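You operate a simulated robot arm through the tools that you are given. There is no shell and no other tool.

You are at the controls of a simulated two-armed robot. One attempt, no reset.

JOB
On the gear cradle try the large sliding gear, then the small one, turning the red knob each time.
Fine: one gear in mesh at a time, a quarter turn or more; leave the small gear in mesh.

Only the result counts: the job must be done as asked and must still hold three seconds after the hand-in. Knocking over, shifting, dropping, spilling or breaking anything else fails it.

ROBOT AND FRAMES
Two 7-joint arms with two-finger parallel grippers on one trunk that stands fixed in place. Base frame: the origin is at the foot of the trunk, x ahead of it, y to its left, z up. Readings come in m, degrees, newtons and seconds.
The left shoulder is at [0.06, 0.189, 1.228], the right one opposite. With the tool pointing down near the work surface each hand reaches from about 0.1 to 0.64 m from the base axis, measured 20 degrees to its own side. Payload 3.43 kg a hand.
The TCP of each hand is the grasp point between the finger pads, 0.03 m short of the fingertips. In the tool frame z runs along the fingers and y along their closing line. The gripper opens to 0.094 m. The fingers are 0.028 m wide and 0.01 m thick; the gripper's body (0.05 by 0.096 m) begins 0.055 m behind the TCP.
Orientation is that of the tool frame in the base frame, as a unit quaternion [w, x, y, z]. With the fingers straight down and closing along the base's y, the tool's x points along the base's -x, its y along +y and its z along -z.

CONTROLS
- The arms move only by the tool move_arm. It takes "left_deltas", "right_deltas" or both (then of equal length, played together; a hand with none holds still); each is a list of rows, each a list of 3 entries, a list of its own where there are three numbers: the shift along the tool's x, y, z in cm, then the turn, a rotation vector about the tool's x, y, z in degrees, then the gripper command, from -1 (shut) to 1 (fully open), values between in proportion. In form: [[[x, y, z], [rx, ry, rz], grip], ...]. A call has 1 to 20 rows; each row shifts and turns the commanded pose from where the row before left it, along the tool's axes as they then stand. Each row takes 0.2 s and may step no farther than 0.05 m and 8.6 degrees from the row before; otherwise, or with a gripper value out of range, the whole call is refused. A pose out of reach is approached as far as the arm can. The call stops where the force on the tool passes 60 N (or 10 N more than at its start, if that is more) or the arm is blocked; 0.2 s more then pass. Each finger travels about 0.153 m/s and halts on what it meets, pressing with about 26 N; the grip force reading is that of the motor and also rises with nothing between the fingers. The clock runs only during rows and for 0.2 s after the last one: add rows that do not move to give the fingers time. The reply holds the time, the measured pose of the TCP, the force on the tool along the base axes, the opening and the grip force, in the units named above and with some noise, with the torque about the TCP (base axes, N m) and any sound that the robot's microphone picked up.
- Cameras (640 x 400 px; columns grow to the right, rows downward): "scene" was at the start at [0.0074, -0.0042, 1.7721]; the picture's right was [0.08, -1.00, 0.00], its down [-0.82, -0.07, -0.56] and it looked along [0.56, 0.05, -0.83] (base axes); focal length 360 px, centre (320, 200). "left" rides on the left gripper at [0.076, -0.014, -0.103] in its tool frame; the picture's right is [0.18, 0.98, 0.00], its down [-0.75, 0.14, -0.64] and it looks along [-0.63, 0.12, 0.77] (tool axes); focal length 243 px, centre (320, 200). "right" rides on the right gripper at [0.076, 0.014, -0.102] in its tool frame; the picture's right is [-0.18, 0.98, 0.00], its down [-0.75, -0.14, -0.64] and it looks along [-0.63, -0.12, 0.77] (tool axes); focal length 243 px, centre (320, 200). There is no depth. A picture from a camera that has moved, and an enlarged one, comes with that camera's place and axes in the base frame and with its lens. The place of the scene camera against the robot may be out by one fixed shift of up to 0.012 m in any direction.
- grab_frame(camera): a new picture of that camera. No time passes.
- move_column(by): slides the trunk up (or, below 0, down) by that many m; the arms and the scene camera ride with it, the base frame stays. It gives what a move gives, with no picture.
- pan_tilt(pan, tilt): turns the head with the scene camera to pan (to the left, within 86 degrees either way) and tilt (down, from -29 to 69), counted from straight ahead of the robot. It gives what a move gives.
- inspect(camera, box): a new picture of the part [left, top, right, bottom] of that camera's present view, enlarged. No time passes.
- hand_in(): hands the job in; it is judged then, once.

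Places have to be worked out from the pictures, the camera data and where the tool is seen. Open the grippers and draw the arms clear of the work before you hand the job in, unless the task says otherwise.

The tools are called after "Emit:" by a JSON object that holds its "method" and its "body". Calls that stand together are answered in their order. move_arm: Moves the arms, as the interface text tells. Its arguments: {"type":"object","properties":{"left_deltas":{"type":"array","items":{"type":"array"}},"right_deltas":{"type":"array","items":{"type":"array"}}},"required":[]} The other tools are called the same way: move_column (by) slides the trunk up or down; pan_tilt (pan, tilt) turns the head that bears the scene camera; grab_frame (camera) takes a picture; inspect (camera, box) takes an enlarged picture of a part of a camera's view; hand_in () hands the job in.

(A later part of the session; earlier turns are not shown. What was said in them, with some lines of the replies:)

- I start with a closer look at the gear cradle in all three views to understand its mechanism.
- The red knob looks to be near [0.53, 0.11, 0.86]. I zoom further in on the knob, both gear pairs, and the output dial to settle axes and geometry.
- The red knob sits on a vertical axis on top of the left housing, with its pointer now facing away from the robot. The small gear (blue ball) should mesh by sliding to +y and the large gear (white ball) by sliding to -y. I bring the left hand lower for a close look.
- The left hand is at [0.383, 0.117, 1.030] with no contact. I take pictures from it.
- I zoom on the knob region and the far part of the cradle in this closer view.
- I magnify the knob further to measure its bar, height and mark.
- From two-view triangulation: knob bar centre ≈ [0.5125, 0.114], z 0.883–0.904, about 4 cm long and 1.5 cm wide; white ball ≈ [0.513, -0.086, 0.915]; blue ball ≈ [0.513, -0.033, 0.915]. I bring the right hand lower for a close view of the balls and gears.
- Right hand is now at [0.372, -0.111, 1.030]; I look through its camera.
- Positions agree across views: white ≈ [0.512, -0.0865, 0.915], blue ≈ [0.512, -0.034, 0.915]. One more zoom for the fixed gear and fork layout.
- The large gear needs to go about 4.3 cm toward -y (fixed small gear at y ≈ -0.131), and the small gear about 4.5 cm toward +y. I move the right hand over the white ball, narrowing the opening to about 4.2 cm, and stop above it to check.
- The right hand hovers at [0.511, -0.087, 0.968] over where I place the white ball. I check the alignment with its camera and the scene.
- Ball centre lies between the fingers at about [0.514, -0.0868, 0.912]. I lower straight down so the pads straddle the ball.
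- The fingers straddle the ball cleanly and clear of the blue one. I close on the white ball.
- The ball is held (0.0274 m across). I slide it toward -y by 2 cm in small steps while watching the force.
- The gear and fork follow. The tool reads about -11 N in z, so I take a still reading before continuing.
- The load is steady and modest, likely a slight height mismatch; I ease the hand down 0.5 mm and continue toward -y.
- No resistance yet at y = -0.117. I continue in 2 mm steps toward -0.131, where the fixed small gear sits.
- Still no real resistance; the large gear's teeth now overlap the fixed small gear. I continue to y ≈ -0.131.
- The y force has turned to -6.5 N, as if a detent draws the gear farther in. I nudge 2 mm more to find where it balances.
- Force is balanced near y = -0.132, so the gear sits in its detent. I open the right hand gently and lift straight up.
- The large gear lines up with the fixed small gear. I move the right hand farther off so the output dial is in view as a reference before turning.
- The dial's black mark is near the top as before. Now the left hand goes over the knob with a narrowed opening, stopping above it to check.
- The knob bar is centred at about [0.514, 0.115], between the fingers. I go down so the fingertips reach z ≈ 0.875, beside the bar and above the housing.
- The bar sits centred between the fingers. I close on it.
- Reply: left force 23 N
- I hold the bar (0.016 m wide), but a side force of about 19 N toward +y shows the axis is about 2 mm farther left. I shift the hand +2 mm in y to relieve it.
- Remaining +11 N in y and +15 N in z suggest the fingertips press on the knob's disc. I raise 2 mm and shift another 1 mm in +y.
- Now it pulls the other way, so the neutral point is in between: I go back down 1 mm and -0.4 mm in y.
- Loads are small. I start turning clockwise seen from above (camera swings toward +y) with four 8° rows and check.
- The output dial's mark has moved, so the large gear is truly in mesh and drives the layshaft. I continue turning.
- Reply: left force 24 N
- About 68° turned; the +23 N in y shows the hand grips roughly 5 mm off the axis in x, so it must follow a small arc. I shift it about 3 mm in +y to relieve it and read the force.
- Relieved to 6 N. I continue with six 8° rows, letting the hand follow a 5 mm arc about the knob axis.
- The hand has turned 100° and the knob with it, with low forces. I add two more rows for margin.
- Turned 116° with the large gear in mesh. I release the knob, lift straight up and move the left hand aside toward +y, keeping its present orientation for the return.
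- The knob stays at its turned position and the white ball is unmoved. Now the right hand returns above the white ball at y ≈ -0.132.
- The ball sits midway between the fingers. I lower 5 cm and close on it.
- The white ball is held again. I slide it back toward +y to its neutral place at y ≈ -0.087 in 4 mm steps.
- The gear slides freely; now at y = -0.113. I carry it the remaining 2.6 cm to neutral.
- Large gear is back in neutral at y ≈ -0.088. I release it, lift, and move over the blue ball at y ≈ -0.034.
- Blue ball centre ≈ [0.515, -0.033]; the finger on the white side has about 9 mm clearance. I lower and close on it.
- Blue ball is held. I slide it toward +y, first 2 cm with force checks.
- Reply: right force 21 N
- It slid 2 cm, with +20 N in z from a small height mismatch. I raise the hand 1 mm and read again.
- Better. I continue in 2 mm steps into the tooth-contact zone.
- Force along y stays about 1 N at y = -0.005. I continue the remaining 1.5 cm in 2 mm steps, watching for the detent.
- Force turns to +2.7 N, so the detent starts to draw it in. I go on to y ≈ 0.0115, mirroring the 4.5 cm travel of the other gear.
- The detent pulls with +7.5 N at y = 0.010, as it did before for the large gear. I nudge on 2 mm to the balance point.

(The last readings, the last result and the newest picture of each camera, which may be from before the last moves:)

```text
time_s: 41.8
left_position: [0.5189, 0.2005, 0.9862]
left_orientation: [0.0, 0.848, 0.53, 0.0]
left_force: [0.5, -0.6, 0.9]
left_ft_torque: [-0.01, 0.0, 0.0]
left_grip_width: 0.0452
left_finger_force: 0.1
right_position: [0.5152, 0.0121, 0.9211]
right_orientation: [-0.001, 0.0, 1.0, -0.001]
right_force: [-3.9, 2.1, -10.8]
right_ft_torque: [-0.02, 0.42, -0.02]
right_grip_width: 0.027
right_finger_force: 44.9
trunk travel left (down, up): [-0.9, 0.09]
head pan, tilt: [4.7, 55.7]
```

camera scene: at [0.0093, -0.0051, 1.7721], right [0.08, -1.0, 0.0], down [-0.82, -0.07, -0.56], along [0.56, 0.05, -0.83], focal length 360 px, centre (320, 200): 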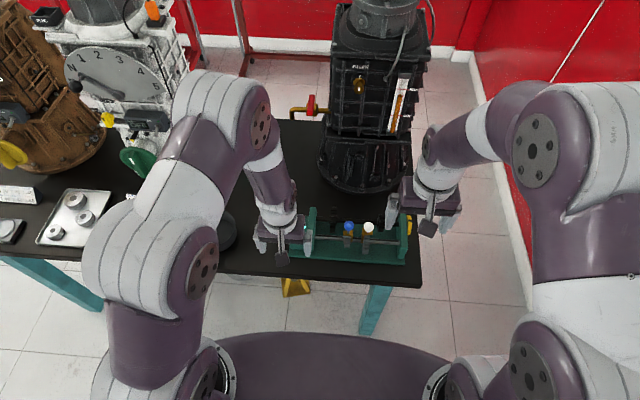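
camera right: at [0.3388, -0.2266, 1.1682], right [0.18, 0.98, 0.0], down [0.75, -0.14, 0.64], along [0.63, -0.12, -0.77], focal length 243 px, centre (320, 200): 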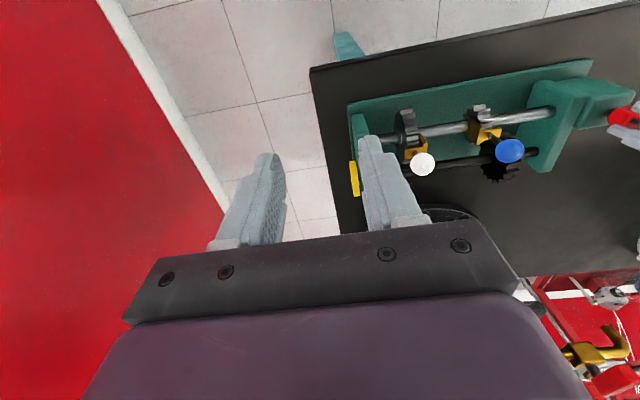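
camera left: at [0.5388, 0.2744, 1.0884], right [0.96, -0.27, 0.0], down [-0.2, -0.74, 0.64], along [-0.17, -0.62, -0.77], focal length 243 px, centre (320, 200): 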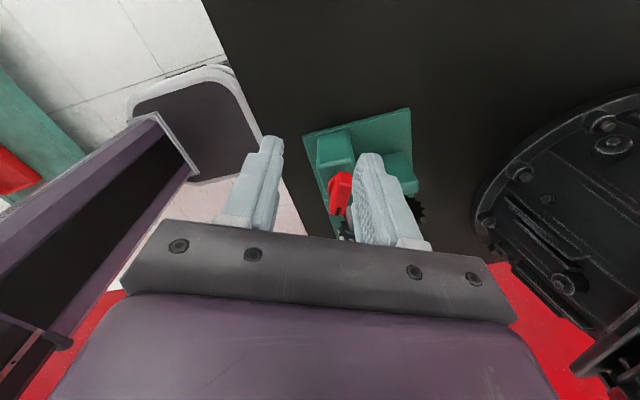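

Balanced at y ≈ 0.012. I release the blue ball, lift straight up, and retreat to the right.

Emit:
{"method": "move_arm", "body": {"right_deltas": [[[0, 0, 0], [0, 0, 0], -0.1], [[0, 0, 0], [0, 0, 0], -0.1], [[0, 0, 0], [0, 0, 0], -0.1], [[0, 0, -2.5], [0, 0, 0], -0.1], [[0, 0, -3.0], [0, 0, 0], -0.1], [[0, 0, -4.0], [0, 0, 0], -0.1], [[2.0, -4.0, -1.0], [0, 0, 0], -0.1], [[2.0, -4.0, -1.0], [0, 0, 0], -0.1], [[2.0, -4.0, -1.0], [0, 0, 0], -0.1], [[2.0, -4.0, 0], [0, 0, 0], -0.1], [[2.0, -4.0, 0], [0, 0, 0], -0.1], [[0, -4.0, 0], [0, 0, 0], -0.1]]}}

Emit:
{"method": "inspect", "body": {"camera": "scene", "box": [270, 180, 430, 280]}}

Emit:
{"method": "grab_frame", "body": {"camera": "right"}}

Emit:
{"method": "grab_frame", "body": {"camera": "left"}}

```text
time_s: 44.4
left_position: [0.5179, 0.1986, 0.985]
left_orientation: [0.0, 0.848, 0.53, 0.0]
left_force: [-0.8, 0.3, 0.2]
left_ft_torque: [-0.01, 0.0, 0.03]
left_grip_width: 0.045
left_finger_force: 0.1
right_position: [0.413, -0.2288, 1.0456]
right_orientation: [0.0, 0.0, 1.0, 0.001]
right_force: [0.5, -0.2, -0.2]
right_ft_torque: [-0.01, 0.02, -0.02]
right_grip_width: 0.0424
right_finger_force: 0.1
trunk travel left (down, up): [-0.9, 0.09]
head pan, tilt: [4.7, 55.7]
```

```text
4.00 times, centred on (350, 230) of scene
camera zoom: at [0.0079, -0.006, 1.7721], right [0.08, -1.0, 0.0], down [-0.82, -0.07, -0.56], along [0.56, 0.05, -0.83], focal length 1441 px, centre (200, 80)
```

zoom: 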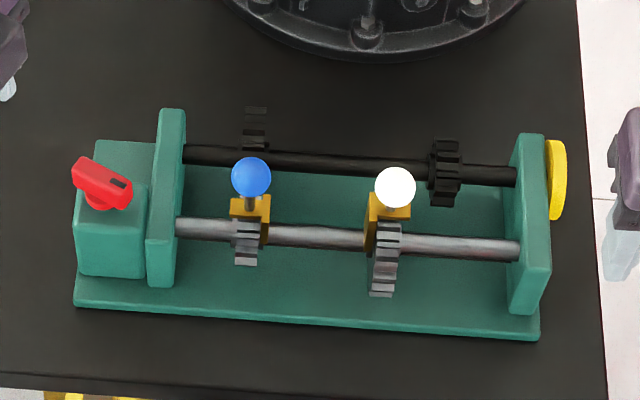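

```text
taken
camera right: at [0.3374, -0.2149, 1.1465], right [0.18, 0.98, 0.0], down [0.75, -0.14, 0.64], along [0.63, -0.12, -0.77], focal length 243 px, centre (320, 200)
```

right: 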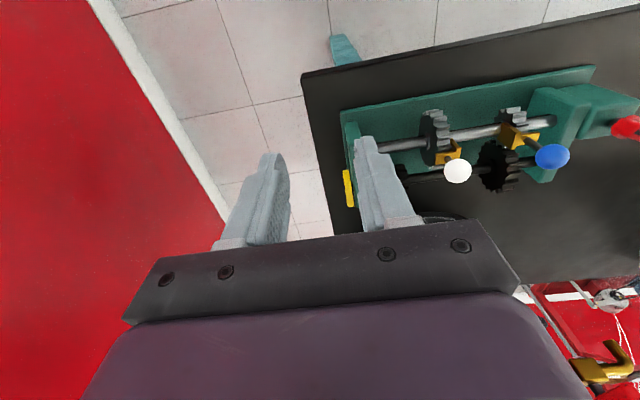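

```text
taken
camera left: at [0.5385, 0.2735, 1.0888], right [0.96, -0.27, 0.0], down [-0.2, -0.74, 0.64], along [-0.17, -0.62, -0.77], focal length 243 px, centre (320, 200)
```

left: 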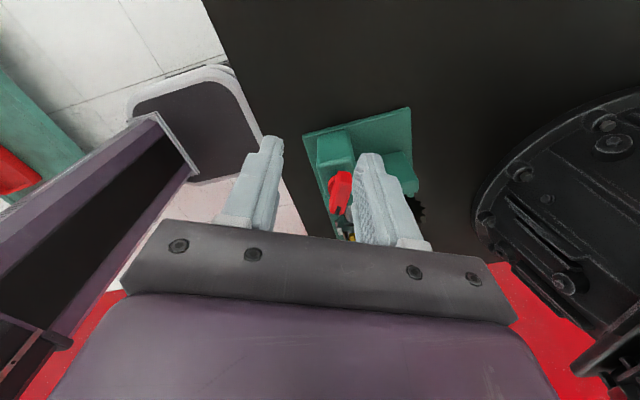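

The small gear now lines up with the fixed large gear and the large gear is clear in neutral. I zoom in to confirm the mesh and note reference angles before turning.

Emit:
{"method": "inspect", "body": {"camera": "scene", "box": [315, 195, 375, 255]}}

Emit:
{"method": "inspect", "body": {"camera": "right", "box": [400, 70, 600, 210]}}

Emit:
{"method": "inspect", "body": {"camera": "left", "box": [290, 100, 430, 245]}}

Emit:
{"method": "inspect", "body": {"camera": "scene", "box": [284, 210, 314, 240]}}

```text
6.67 times, centred on (345, 225) of scene
camera zoom: at [0.0079, -0.006, 1.7721], right [0.08, -1.0, 0.0], down [-0.82, -0.07, -0.56], along [0.56, 0.05, -0.83], focal length 2402 px, centre (153, 33)
```

zoom: 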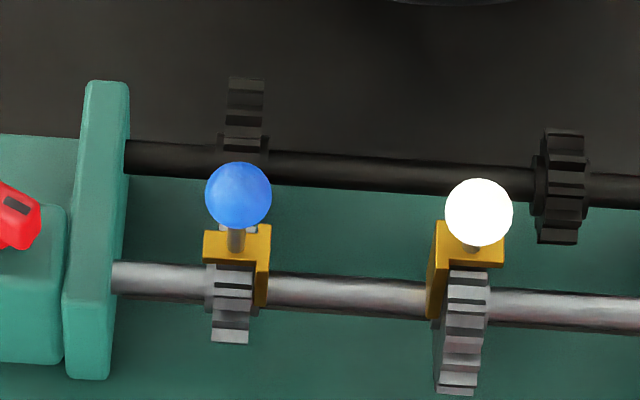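

```text
2.86 times, centred on (500, 140) of right
camera zoom: at [0.3374, -0.2149, 1.1465], right [0.18, 0.98, 0.0], down [0.75, -0.14, 0.64], along [0.63, -0.12, -0.77], focal length 693 px, centre (-194, 371)
```

zoom: 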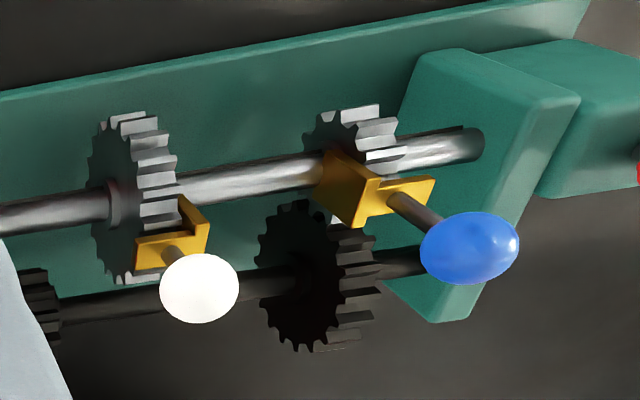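

```text
2.76 times, centred on (360, 172) of left
camera zoom: at [0.5385, 0.2735, 1.0888], right [0.96, -0.27, 0.0], down [-0.2, -0.74, 0.64], along [-0.17, -0.62, -0.77], focal length 669 px, centre (210, 276)
```

zoom: 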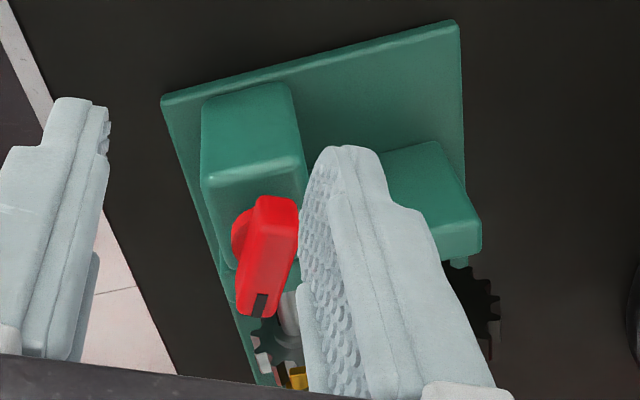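

```text
13.33 times, centred on (299, 225) of scene
camera zoom: at [0.0079, -0.006, 1.7721], right [0.08, -1.0, 0.0], down [-0.82, -0.07, -0.56], along [0.56, 0.05, -0.83], focal length 4804 px, centre (600, -133)
```

zoom: 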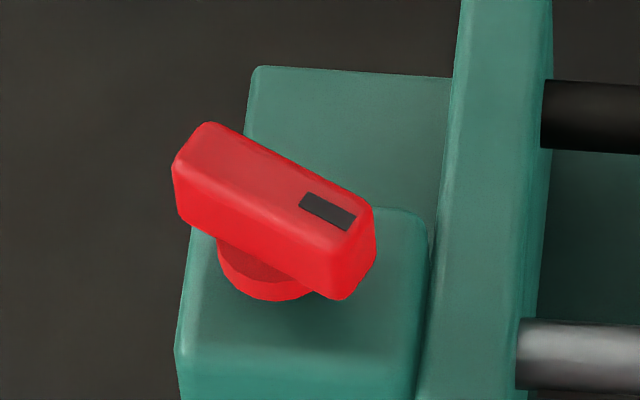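

Mesh confirmed visually. From the first turn I fit the knob axis at about (0.517, 0.1155). I bring the left hand back over it in its 116° orientation and check alignment.

Emit:
{"method": "move_arm", "body": {"left_deltas": [[[-3.82, 1.81, 0], [0, 0, 0], -0.04], [[-3.82, 1.81, 0], [0, 0, 0], -0.04], [[0, 0, 3.0], [0, 0, 0], -0.04], [[0, 0, 0], [0, 0, 0], -0.04]]}}

Emit:
{"method": "inspect", "body": {"camera": "left", "box": [240, 100, 400, 220]}}

Emit:
{"method": "inspect", "body": {"camera": "scene", "box": [270, 180, 350, 260]}}

```text
time_s: 45.4
left_position: [0.5181, 0.1135, 0.9563]
left_orientation: [0.0, 0.848, 0.53, 0.001]
left_force: [-0.8, 0.1, 0.3]
left_ft_torque: [-0.01, -0.01, 0.05]
left_grip_width: 0.0453
left_finger_force: 0.0
right_position: [0.4139, -0.2284, 1.0452]
right_orientation: [0.0, 0.001, 1.0, 0.0]
right_force: [-0.3, 0.3, 0.2]
right_ft_torque: [0.0, -0.01, -0.01]
right_grip_width: 0.0422
right_finger_force: 0.0
trunk travel left (down, up): [-0.9, 0.09]
head pan, tilt: [4.7, 55.7]
```

```text
3.33 times, centred on (320, 160) of left
camera zoom: at [0.5387, 0.1888, 1.0589], right [0.96, -0.27, 0.0], down [-0.2, -0.74, 0.64], along [-0.17, -0.62, -0.77], focal length 809 px, centre (320, 333)
```

zoom: 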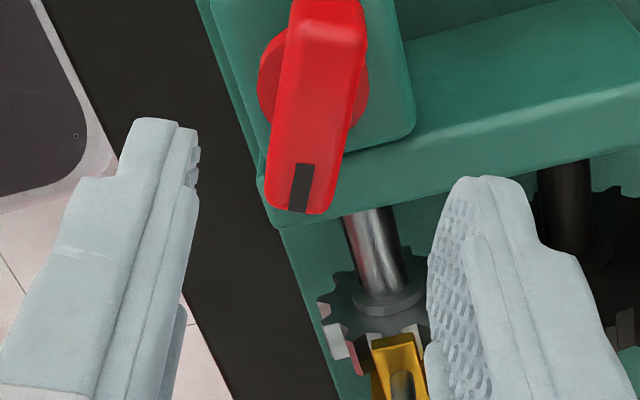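

```text
5.00 times, centred on (310, 220) of scene
camera zoom: at [0.0071, -0.0045, 1.7721], right [0.08, -1.0, 0.0], down [-0.82, -0.07, -0.56], along [0.56, 0.05, -0.83], focal length 1802 px, centre (370, 100)
```

zoom: 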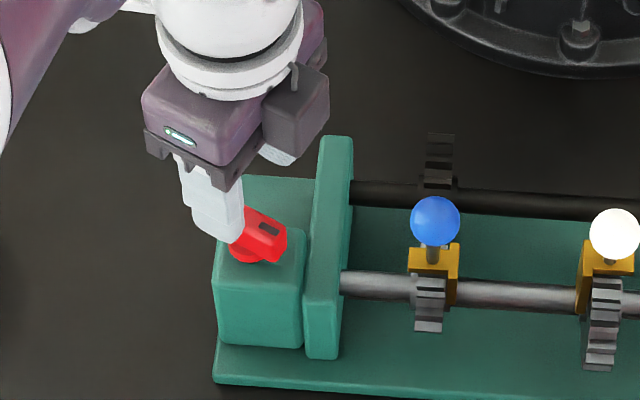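

The bar lies between the fingers, its centre a couple of mm toward tool +x. I correct by 2 mm and 1 mm, then descend to z ≈ 0.906.

Emit:
{"method": "move_arm", "body": {"left_deltas": [[[0.2, -0.1, 1.0], [0, 0, 0], -0.04], [[0, 0, 2.0], [0, 0, 0], -0.04], [[0, 0, 1.95], [0, 0, 0], -0.04], [[0, 0, 0], [0, 0, 0], -0.04]]}}

Emit:
{"method": "inspect", "body": {"camera": "left", "box": [240, 100, 400, 240]}}

```text
time_s: 46.4
left_position: [0.5175, 0.117, 0.9043]
left_orientation: [0.001, 0.848, 0.53, -0.001]
left_force: [0.1, 0.3, 0.4]
left_ft_torque: [-0.01, -0.02, 0.02]
left_grip_width: 0.0452
left_finger_force: 0.0
right_position: [0.413, -0.2265, 1.0448]
right_orientation: [0.0, -0.001, 1.0, 0.0]
right_force: [0.3, 0.3, 0.1]
right_ft_torque: [0.02, 0.01, -0.01]
right_grip_width: 0.0426
right_finger_force: 0.1
trunk travel left (down, up): [-0.9, 0.09]
head pan, tilt: [4.7, 55.7]
```

```text
2.86 times, centred on (320, 170) of left
camera zoom: at [0.5376, 0.1923, 1.0076], right [0.96, -0.27, 0.0], down [-0.2, -0.74, 0.64], along [-0.17, -0.62, -0.77], focal length 693 px, centre (320, 286)
```

zoom: 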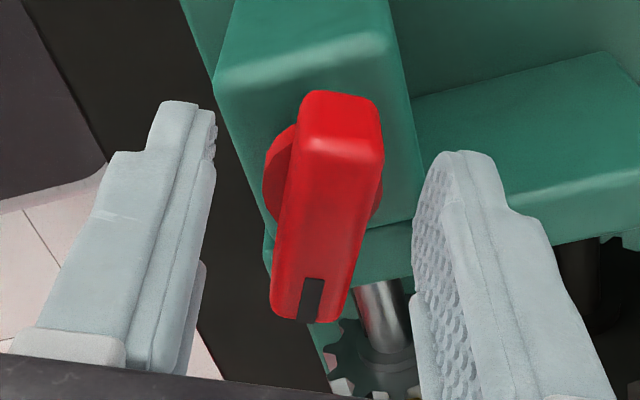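

Well centred. I raise 1 mm and close on the bar.

Emit:
{"method": "move_arm", "body": {"left_deltas": [[[0, 0, -0.1], [0, 0, 0], -0.4], [[0, 0, 0], [0, 0, 0], -0.6], [[0, 0, 0], [0, 0, 0], -0.9], [[0, 0, 0], [0, 0, 0], -0.9]]}}

Emit:
{"method": "inspect", "body": {"camera": "left", "box": [240, 100, 400, 240]}}

Emit:
{"method": "inspect", "body": {"camera": "scene", "box": [310, 180, 430, 280]}}

```text
time_s: 47.4
left_position: [0.5179, 0.1173, 0.9077]
left_orientation: [0.0, 0.848, 0.53, 0.0]
left_force: [3.8, -2.1, 1.7]
left_ft_torque: [-0.08, -0.03, 0.06]
left_grip_width: 0.016
left_finger_force: 45.1
right_position: [0.4127, -0.2273, 1.0453]
right_orientation: [0.001, 0.001, 1.0, 0.0]
right_force: [0.2, -0.4, 0.7]
right_ft_torque: [0.03, 0.01, 0.03]
right_grip_width: 0.0421
right_finger_force: 0.0
trunk travel left (down, up): [-0.9, 0.09]
head pan, tilt: [4.7, 55.7]
```

```text
2.86 times, centred on (320, 170) of left
camera zoom: at [0.5382, 0.1917, 1.0096], right [0.96, -0.27, 0.0], down [-0.2, -0.74, 0.64], along [-0.17, -0.62, -0.77], focal length 693 px, centre (320, 286)
```

zoom: 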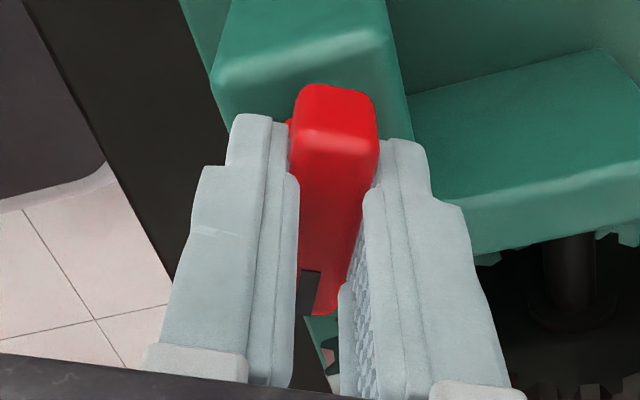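

```text
4.00 times, centred on (370, 230) of scene
camera zoom: at [0.0083, -0.0047, 1.7721], right [0.08, -1.0, 0.0], down [-0.82, -0.07, -0.56], along [0.56, 0.05, -0.83], focal length 1441 px, centre (120, 80)
```

zoom: 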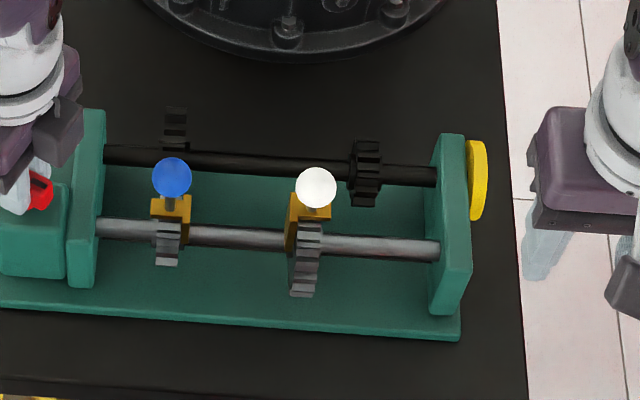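

Gripped with hardly any side load. I now turn the knob back counter-clockwise, first four rows.

Emit:
{"method": "move_arm", "body": {"left_deltas": [[[0, 0, 0], [0, 0, -5], -0.9], [[0, 0, 0], [0, 0, -7], -0.9], [[0, 0, 0], [0, 0, -8], -0.9], [[0, 0, 0], [0, 0, -8], -0.9]]}}

Emit:
{"method": "inspect", "body": {"camera": "scene", "box": [310, 180, 430, 280]}}

```text
time_s: 48.4
left_position: [0.5169, 0.1182, 0.9066]
left_orientation: [-0.001, 0.694, 0.72, 0.0]
left_force: [1.6, 3.4, -2.6]
left_ft_torque: [0.58, -0.36, 0.0]
left_grip_width: 0.0158
left_finger_force: 45.1
right_position: [0.4141, -0.2259, 1.0446]
right_orientation: [0.0, 0.001, 1.0, 0.0]
right_force: [0.6, -1.6, 0.5]
right_ft_torque: [0.02, -0.01, -0.02]
right_grip_width: 0.0423
right_finger_force: 0.1
trunk travel left (down, up): [-0.9, 0.09]
head pan, tilt: [4.7, 55.7]
```

```text
4.00 times, centred on (370, 230) of scene
camera zoom: at [0.0082, -0.0036, 1.772], right [0.08, -1.0, 0.0], down [-0.82, -0.07, -0.56], along [0.56, 0.05, -0.83], focal length 1441 px, centre (120, 80)
```

zoom: 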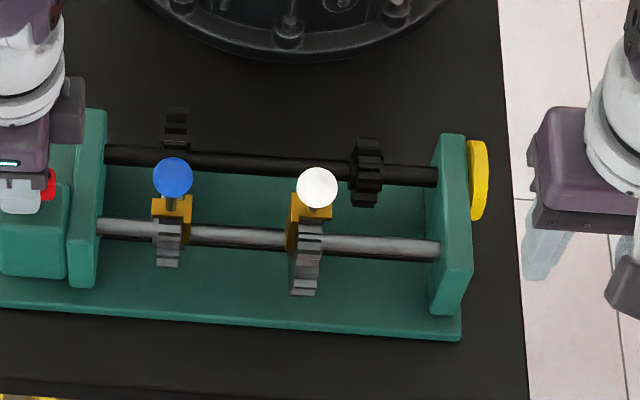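

Turning smoothly with low load. I continue another five rows.

Emit:
{"method": "move_arm", "body": {"left_deltas": [[[0, -0.02, 0], [0, 0, -8], -0.9], [[0, -0.02, 0], [0, 0, -8], -0.9], [[0, -0.02, 0], [0, 0, -8], -0.9], [[0, -0.02, 0], [0, 0, -8], -0.9], [[0, -0.02, 0], [0, 0, -8], -0.9]]}}

Emit:
{"method": "inspect", "body": {"camera": "scene", "box": [310, 180, 430, 280]}}

Emit:
{"method": "grab_frame", "body": {"camera": "left"}}

```text
time_s: 49.6
left_position: [0.516, 0.1166, 0.9066]
left_orientation: [-0.001, 0.406, 0.914, -0.001]
left_force: [-1.0, 2.6, -14.9]
left_ft_torque: [-0.5, -1.1, -0.04]
left_grip_width: 0.0158
left_finger_force: 45.3
right_position: [0.4146, -0.2265, 1.0466]
right_orientation: [0.0, -0.001, 1.0, 0.0]
right_force: [0.4, 0.2, 0.2]
right_ft_torque: [-0.03, -0.03, 0.01]
right_grip_width: 0.0424
right_finger_force: 0.1
trunk travel left (down, up): [-0.9, 0.09]
head pan, tilt: [4.7, 55.7]
```

```text
4.00 times, centred on (370, 230) of scene
camera zoom: at [0.0091, -0.0028, 1.7719], right [0.08, -1.0, 0.0], down [-0.82, -0.07, -0.56], along [0.56, 0.05, -0.83], focal length 1441 px, centre (120, 80)
```

zoom: 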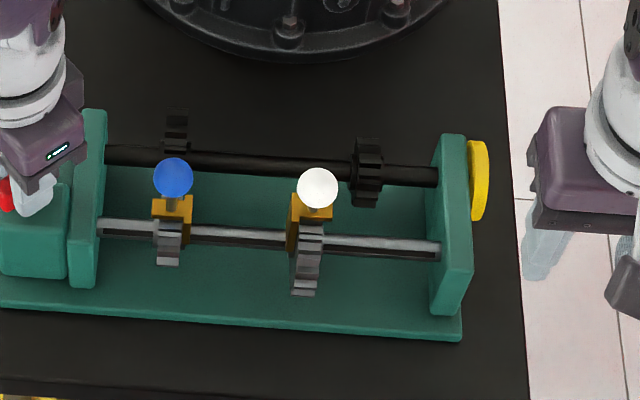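

```text
taken
camera left: at [0.4546, 0.1638, 1.0097], right [0.61, 0.8, 0.0], down [0.61, -0.46, 0.64], along [0.51, -0.39, -0.77], focal length 243 px, centre (320, 200)
```

left: 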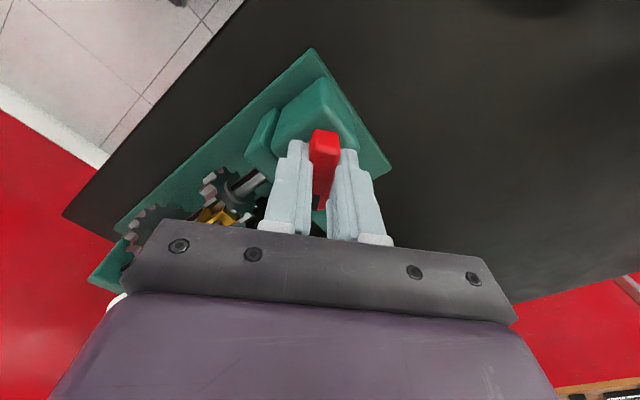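

68° turned so far. I ease down 0.5 mm for the z load and finish with seven more rows.

Emit:
{"method": "move_arm", "body": {"left_deltas": [[[0, -0.02, 0.05], [0, 0, -8], -0.9], [[0, -0.02, 0], [0, 0, -8], -0.9], [[0, -0.02, 0], [0, 0, -8], -0.9], [[0, -0.02, 0], [0, 0, -8], -0.9], [[0, -0.02, 0], [0, 0, -8], -0.9], [[0, -0.02, 0], [0, 0, -8], -0.9], [[0, -0.02, 0], [0, 0, -5], -0.9], [[0, 0, 0], [0, 0, 0], -0.9]]}}

Emit:
{"method": "inspect", "body": {"camera": "scene", "box": [270, 180, 430, 280]}}

Emit:
{"method": "grab_frame", "body": {"camera": "left"}}

```text
time_s: 51.4
left_position: [0.516, 0.1157, 0.9064]
left_orientation: [0.0, -0.044, 0.999, 0.001]
left_force: [-4.1, -1.3, -7.3]
left_ft_torque: [-0.13, 1.02, -0.01]
left_grip_width: 0.0157
left_finger_force: 44.6
right_position: [0.4138, -0.2272, 1.0452]
right_orientation: [0.0, 0.0, 1.0, 0.0]
right_force: [0.2, -0.9, -1.2]
right_ft_torque: [0.04, -0.01, 0.0]
right_grip_width: 0.0423
right_finger_force: 0.1
trunk travel left (down, up): [-0.9, 0.09]
head pan, tilt: [4.7, 55.7]
```

```text
4.00 times, centred on (350, 230) of scene
camera zoom: at [0.0082, -0.0041, 1.772], right [0.08, -1.0, 0.0], down [-0.82, -0.07, -0.56], along [0.56, 0.05, -0.83], focal length 1441 px, centre (200, 80)
```

zoom: 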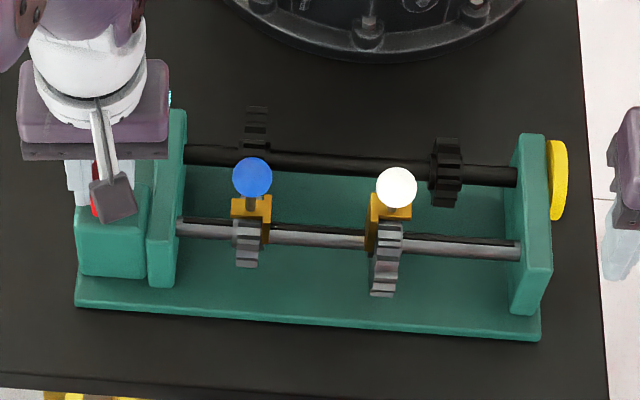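

```text
taken
camera left: at [0.441, 0.0945, 1.0097], right [-0.27, 0.96, 0.0], down [0.74, 0.21, 0.64], along [0.62, 0.17, -0.77], focal length 243 px, centre (320, 200)
```

left: 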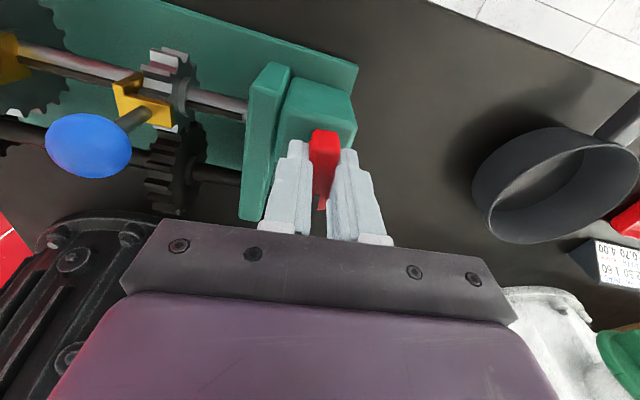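

The knob has turned about 121°. To verify that the output really followed, I move the empty right hand out to the side so its camera can see the dial face.

Emit:
{"method": "move_arm", "body": {"right_deltas": [[[0, -4.3, 0], [0, 0, 0], -0.1], [[0, -4.3, 0], [0, 0, 0], -0.1], [[0, -4.3, 0], [0, 0, 0], -0.1], [[0, -4.3, 0], [0, 0, 0], -0.1]]}}

Emit:
{"method": "grab_frame", "body": {"camera": "right"}}

Emit:
{"method": "inspect", "body": {"camera": "right", "box": [430, 110, 550, 210]}}

```text
time_s: 52.4
left_position: [0.516, 0.1156, 0.9068]
left_orientation: [-0.001, -0.044, 0.999, 0.0]
left_force: [-4.5, -0.5, -11.3]
left_ft_torque: [0.33, -0.18, 0.03]
left_grip_width: 0.0157
left_finger_force: 45.0
right_position: [0.4145, -0.402, 1.0457]
right_orientation: [-0.001, 0.0, 1.0, 0.0]
right_force: [-0.3, -0.3, -0.2]
right_ft_torque: [0.0, 0.0, -0.02]
right_grip_width: 0.0423
right_finger_force: 0.1
trunk travel left (down, up): [-0.9, 0.09]
head pan, tilt: [4.7, 55.7]
```

```text
taken
camera right: at [0.3382, -0.3875, 1.1481], right [0.18, 0.98, 0.0], down [0.75, -0.14, 0.64], along [0.63, -0.12, -0.77], focal length 243 px, centre (320, 200)
```

right: 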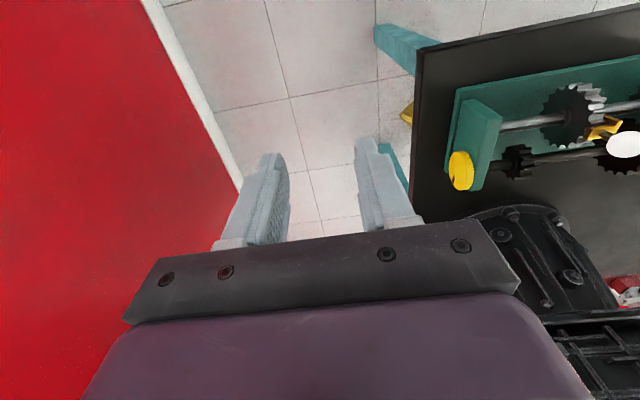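

```text
4.00 times, centred on (490, 160) of right
camera zoom: at [0.3382, -0.3875, 1.1481], right [0.18, 0.98, 0.0], down [0.75, -0.14, 0.64], along [0.63, -0.12, -0.77], focal length 970 px, centre (-360, 360)
```

zoom: 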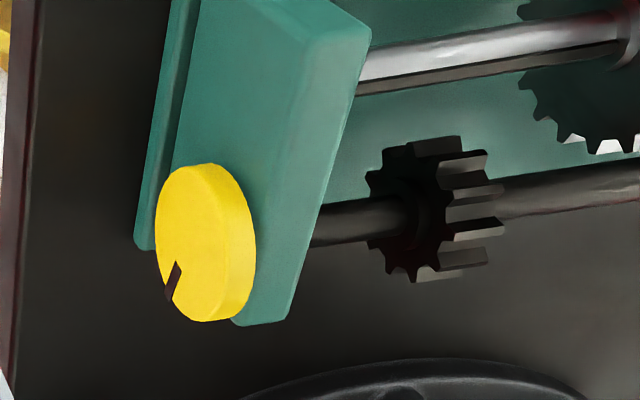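

The mark on the dial is clearly visible. I turn the knob a further 24° and compare to confirm the small gear drives the output.

Emit:
{"method": "move_arm", "body": {"left_deltas": [[[0, -0.02, 0.03], [0, 0, -8], -0.9], [[0, -0.02, 0], [0, 0, -8], -0.9], [[0, -0.02, 0], [0, 0, -8], -0.9], [[0, 0, 0], [0, 0, 0], -0.9]]}}

Emit:
{"method": "inspect", "body": {"camera": "right", "box": [430, 110, 550, 210]}}

Emit:
{"method": "grab_frame", "body": {"camera": "left"}}

```text
time_s: 53.4
left_position: [0.5154, 0.1155, 0.9072]
left_orientation: [-0.001, -0.251, 0.968, 0.0]
left_force: [-3.8, 1.4, -7.6]
left_ft_torque: [-0.24, 0.53, 0.01]
left_grip_width: 0.016
left_finger_force: 45.2
right_position: [0.4158, -0.4001, 1.047]
right_orientation: [-0.001, 0.0, 1.0, 0.0]
right_force: [0.5, -0.4, -0.3]
right_ft_torque: [-0.02, -0.02, 0.03]
right_grip_width: 0.042
right_finger_force: 0.2
trunk travel left (down, up): [-0.9, 0.09]
head pan, tilt: [4.7, 55.7]
```

```text
4.00 times, centred on (490, 160) of right
camera zoom: at [0.3381, -0.3863, 1.1484], right [0.18, 0.98, 0.0], down [0.75, -0.14, 0.64], along [0.63, -0.12, -0.77], focal length 970 px, centre (-360, 360)
```

zoom: 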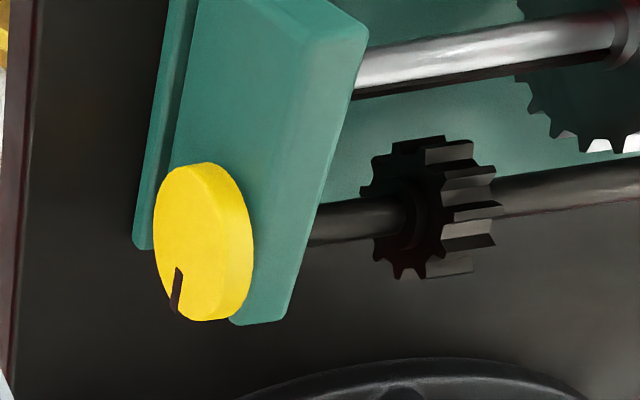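

```text
taken
camera left: at [0.4561, 0.0654, 1.0097], right [-0.64, 0.77, 0.0], down [0.59, 0.49, 0.64], along [0.49, 0.41, -0.77], focal length 243 px, centre (320, 200)
```

left: 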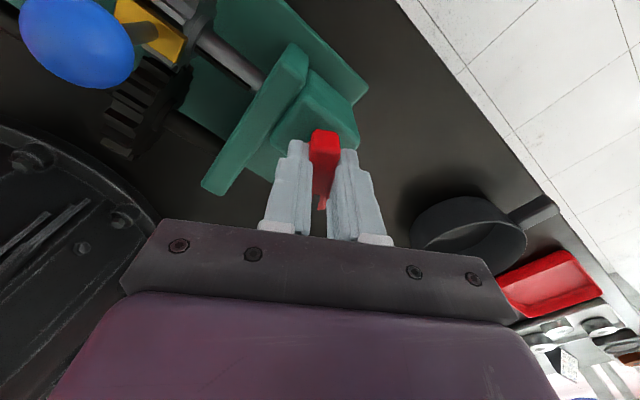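

The dial's mark moved on by roughly half the knob's turn, so the small gear is in mesh and driving. I release the knob, lift clear, and draw the left hand back.

Emit:
{"method": "move_arm", "body": {"left_deltas": [[[0, 0, 0], [0, 0, 0], -0.3], [[0, 0, 0], [0, 0, 0], -0.04], [[0, 0, 0], [0, 0, 0], -0.04], [[0, 0, -2.5], [0, 0, 0], -0.04], [[0, 0, -3.0], [0, 0, 0], -0.04], [[0, 0, -4.0], [0, 0, 0], -0.04], [[1.65, 3.2, -2.0], [0, 0, 0], 0.3], [[1.65, 3.2, -2.0], [0, 0, 0], 0.6], [[1.65, 3.2, -2.0], [0, 0, 0], 1], [[1.65, 3.2, -2.0], [0, 0, 0], 1], [[0, 0, 0], [0, 0, 0], 1]], "right_deltas": [[[0, 0, 0], [0, 0, 0], 0], [[0, 0, 0], [0, 0, 0], 0], [[0, 0, 0], [0, 0, 0], 0.2], [[0, 0, 0], [0, 0, 0], 0.4], [[0, 0, 0], [0, 0, 0], 0.6], [[0, 0, 0], [0, 0, 0], 0.8], [[1.0, 0, -1.5], [0, 0, 0], 1], [[1.0, 0, -1.5], [0, 0, 0], 1], [[1.0, 0, -1.5], [0, 0, 0], 1], [[1.0, 0, -1.5], [0, 0, 0], 1], [[0, 0, 0], [0, 0, 0], 1]]}}

Emit:
{"method": "grab_frame", "body": {"camera": "scene"}}

Emit:
{"method": "inspect", "body": {"camera": "scene", "box": [270, 180, 430, 280]}}

Emit:
{"method": "inspect", "body": {"camera": "right", "box": [420, 60, 640, 210]}}

```text
time_s: 55.8
left_position: [0.3945, 0.1936, 1.0834]
left_orientation: [-0.001, -0.25, 0.968, 0.0]
left_force: [0.5, -0.5, 0.0]
left_ft_torque: [-0.04, 0.03, 0.01]
left_grip_width: 0.094
left_finger_force: 0.2
right_position: [0.3747, -0.4022, 1.1057]
right_orientation: [-0.001, 0.0, 1.0, 0.0]
right_force: [0.3, -0.6, 0.0]
right_ft_torque: [0.0, -0.03, -0.02]
right_grip_width: 0.0941
right_finger_force: 0.1
trunk travel left (down, up): [-0.9, 0.09]
head pan, tilt: [4.7, 55.7]
```

```text
taken
camera scene: at [0.0087, -0.0049, 1.7721], right [0.08, -1.0, 0.0], down [-0.82, -0.07, -0.56], along [0.56, 0.05, -0.83], focal length 360 px, centre (320, 200)
```

scene: 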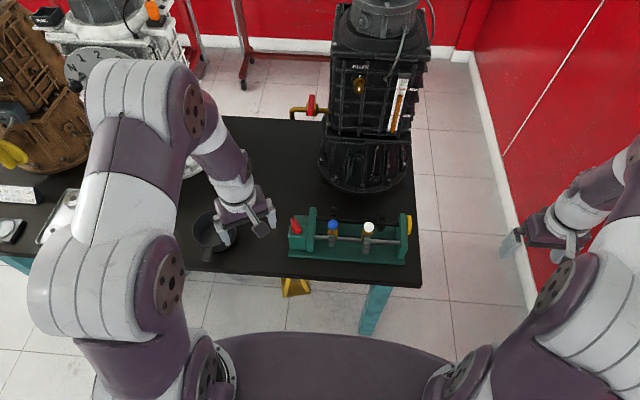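

```text
4.00 times, centred on (350, 230) of scene
camera zoom: at [0.0087, -0.0049, 1.7721], right [0.08, -1.0, 0.0], down [-0.82, -0.07, -0.56], along [0.56, 0.05, -0.83], focal length 1441 px, centre (200, 80)
```

zoom: 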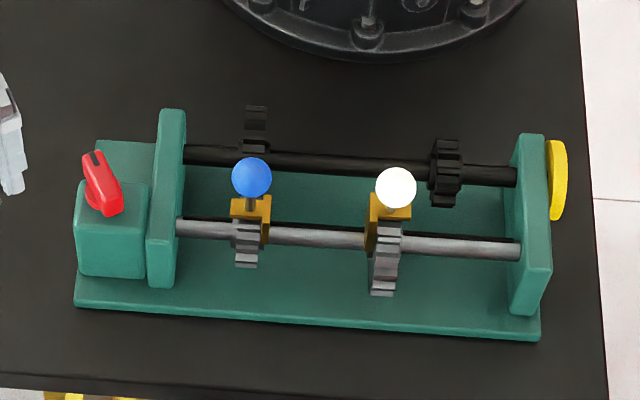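

```text
2.67 times, centred on (530, 135) of right
camera zoom: at [0.299, -0.3871, 1.2069], right [0.18, 0.98, 0.0], down [0.75, -0.14, 0.64], along [0.63, -0.12, -0.77], focal length 647 px, centre (-240, 373)
```

zoom: 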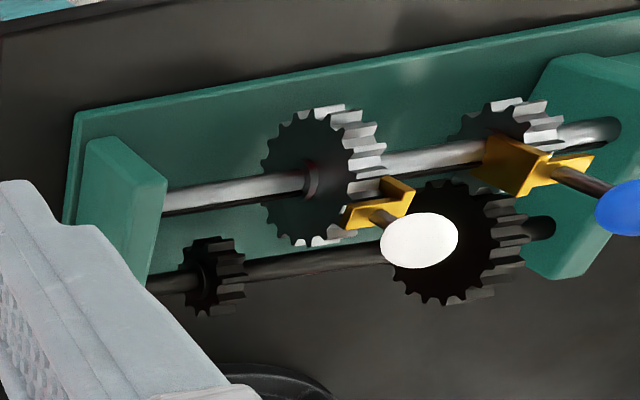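

Both gears were tried in turn: the large one for 116° and the small one for 145°. The small gear is aligned with the fixed large gear, the large gear is back in neutral, the cradle hasn't moved, and both hands are open and clear. I hand in the job.

Emit:
{"method": "hand_in", "body": {}}

```text
The job is handed in.
```

The job is done and handed in, with the small gear left in mesh; the hand-in reply gave no verdict.

- **Large gear:** I slid it into mesh and turned the red knob about 116° clockwise. The dial mark moved as the knob turned. I then slid the gear back to neutral.
- **Small gear:** I slid it into mesh and turned the knob about 145° counter-clockwise. For the last 24° I watched the dial face, and the mark moved on, so the gear was driving the output.
- **State at hand-in:** The small gear is aligned with the fixed large gear, and the large gear is clear of its partner. The cradle had not shifted in the pictures. Both grippers are open and clear of the work.
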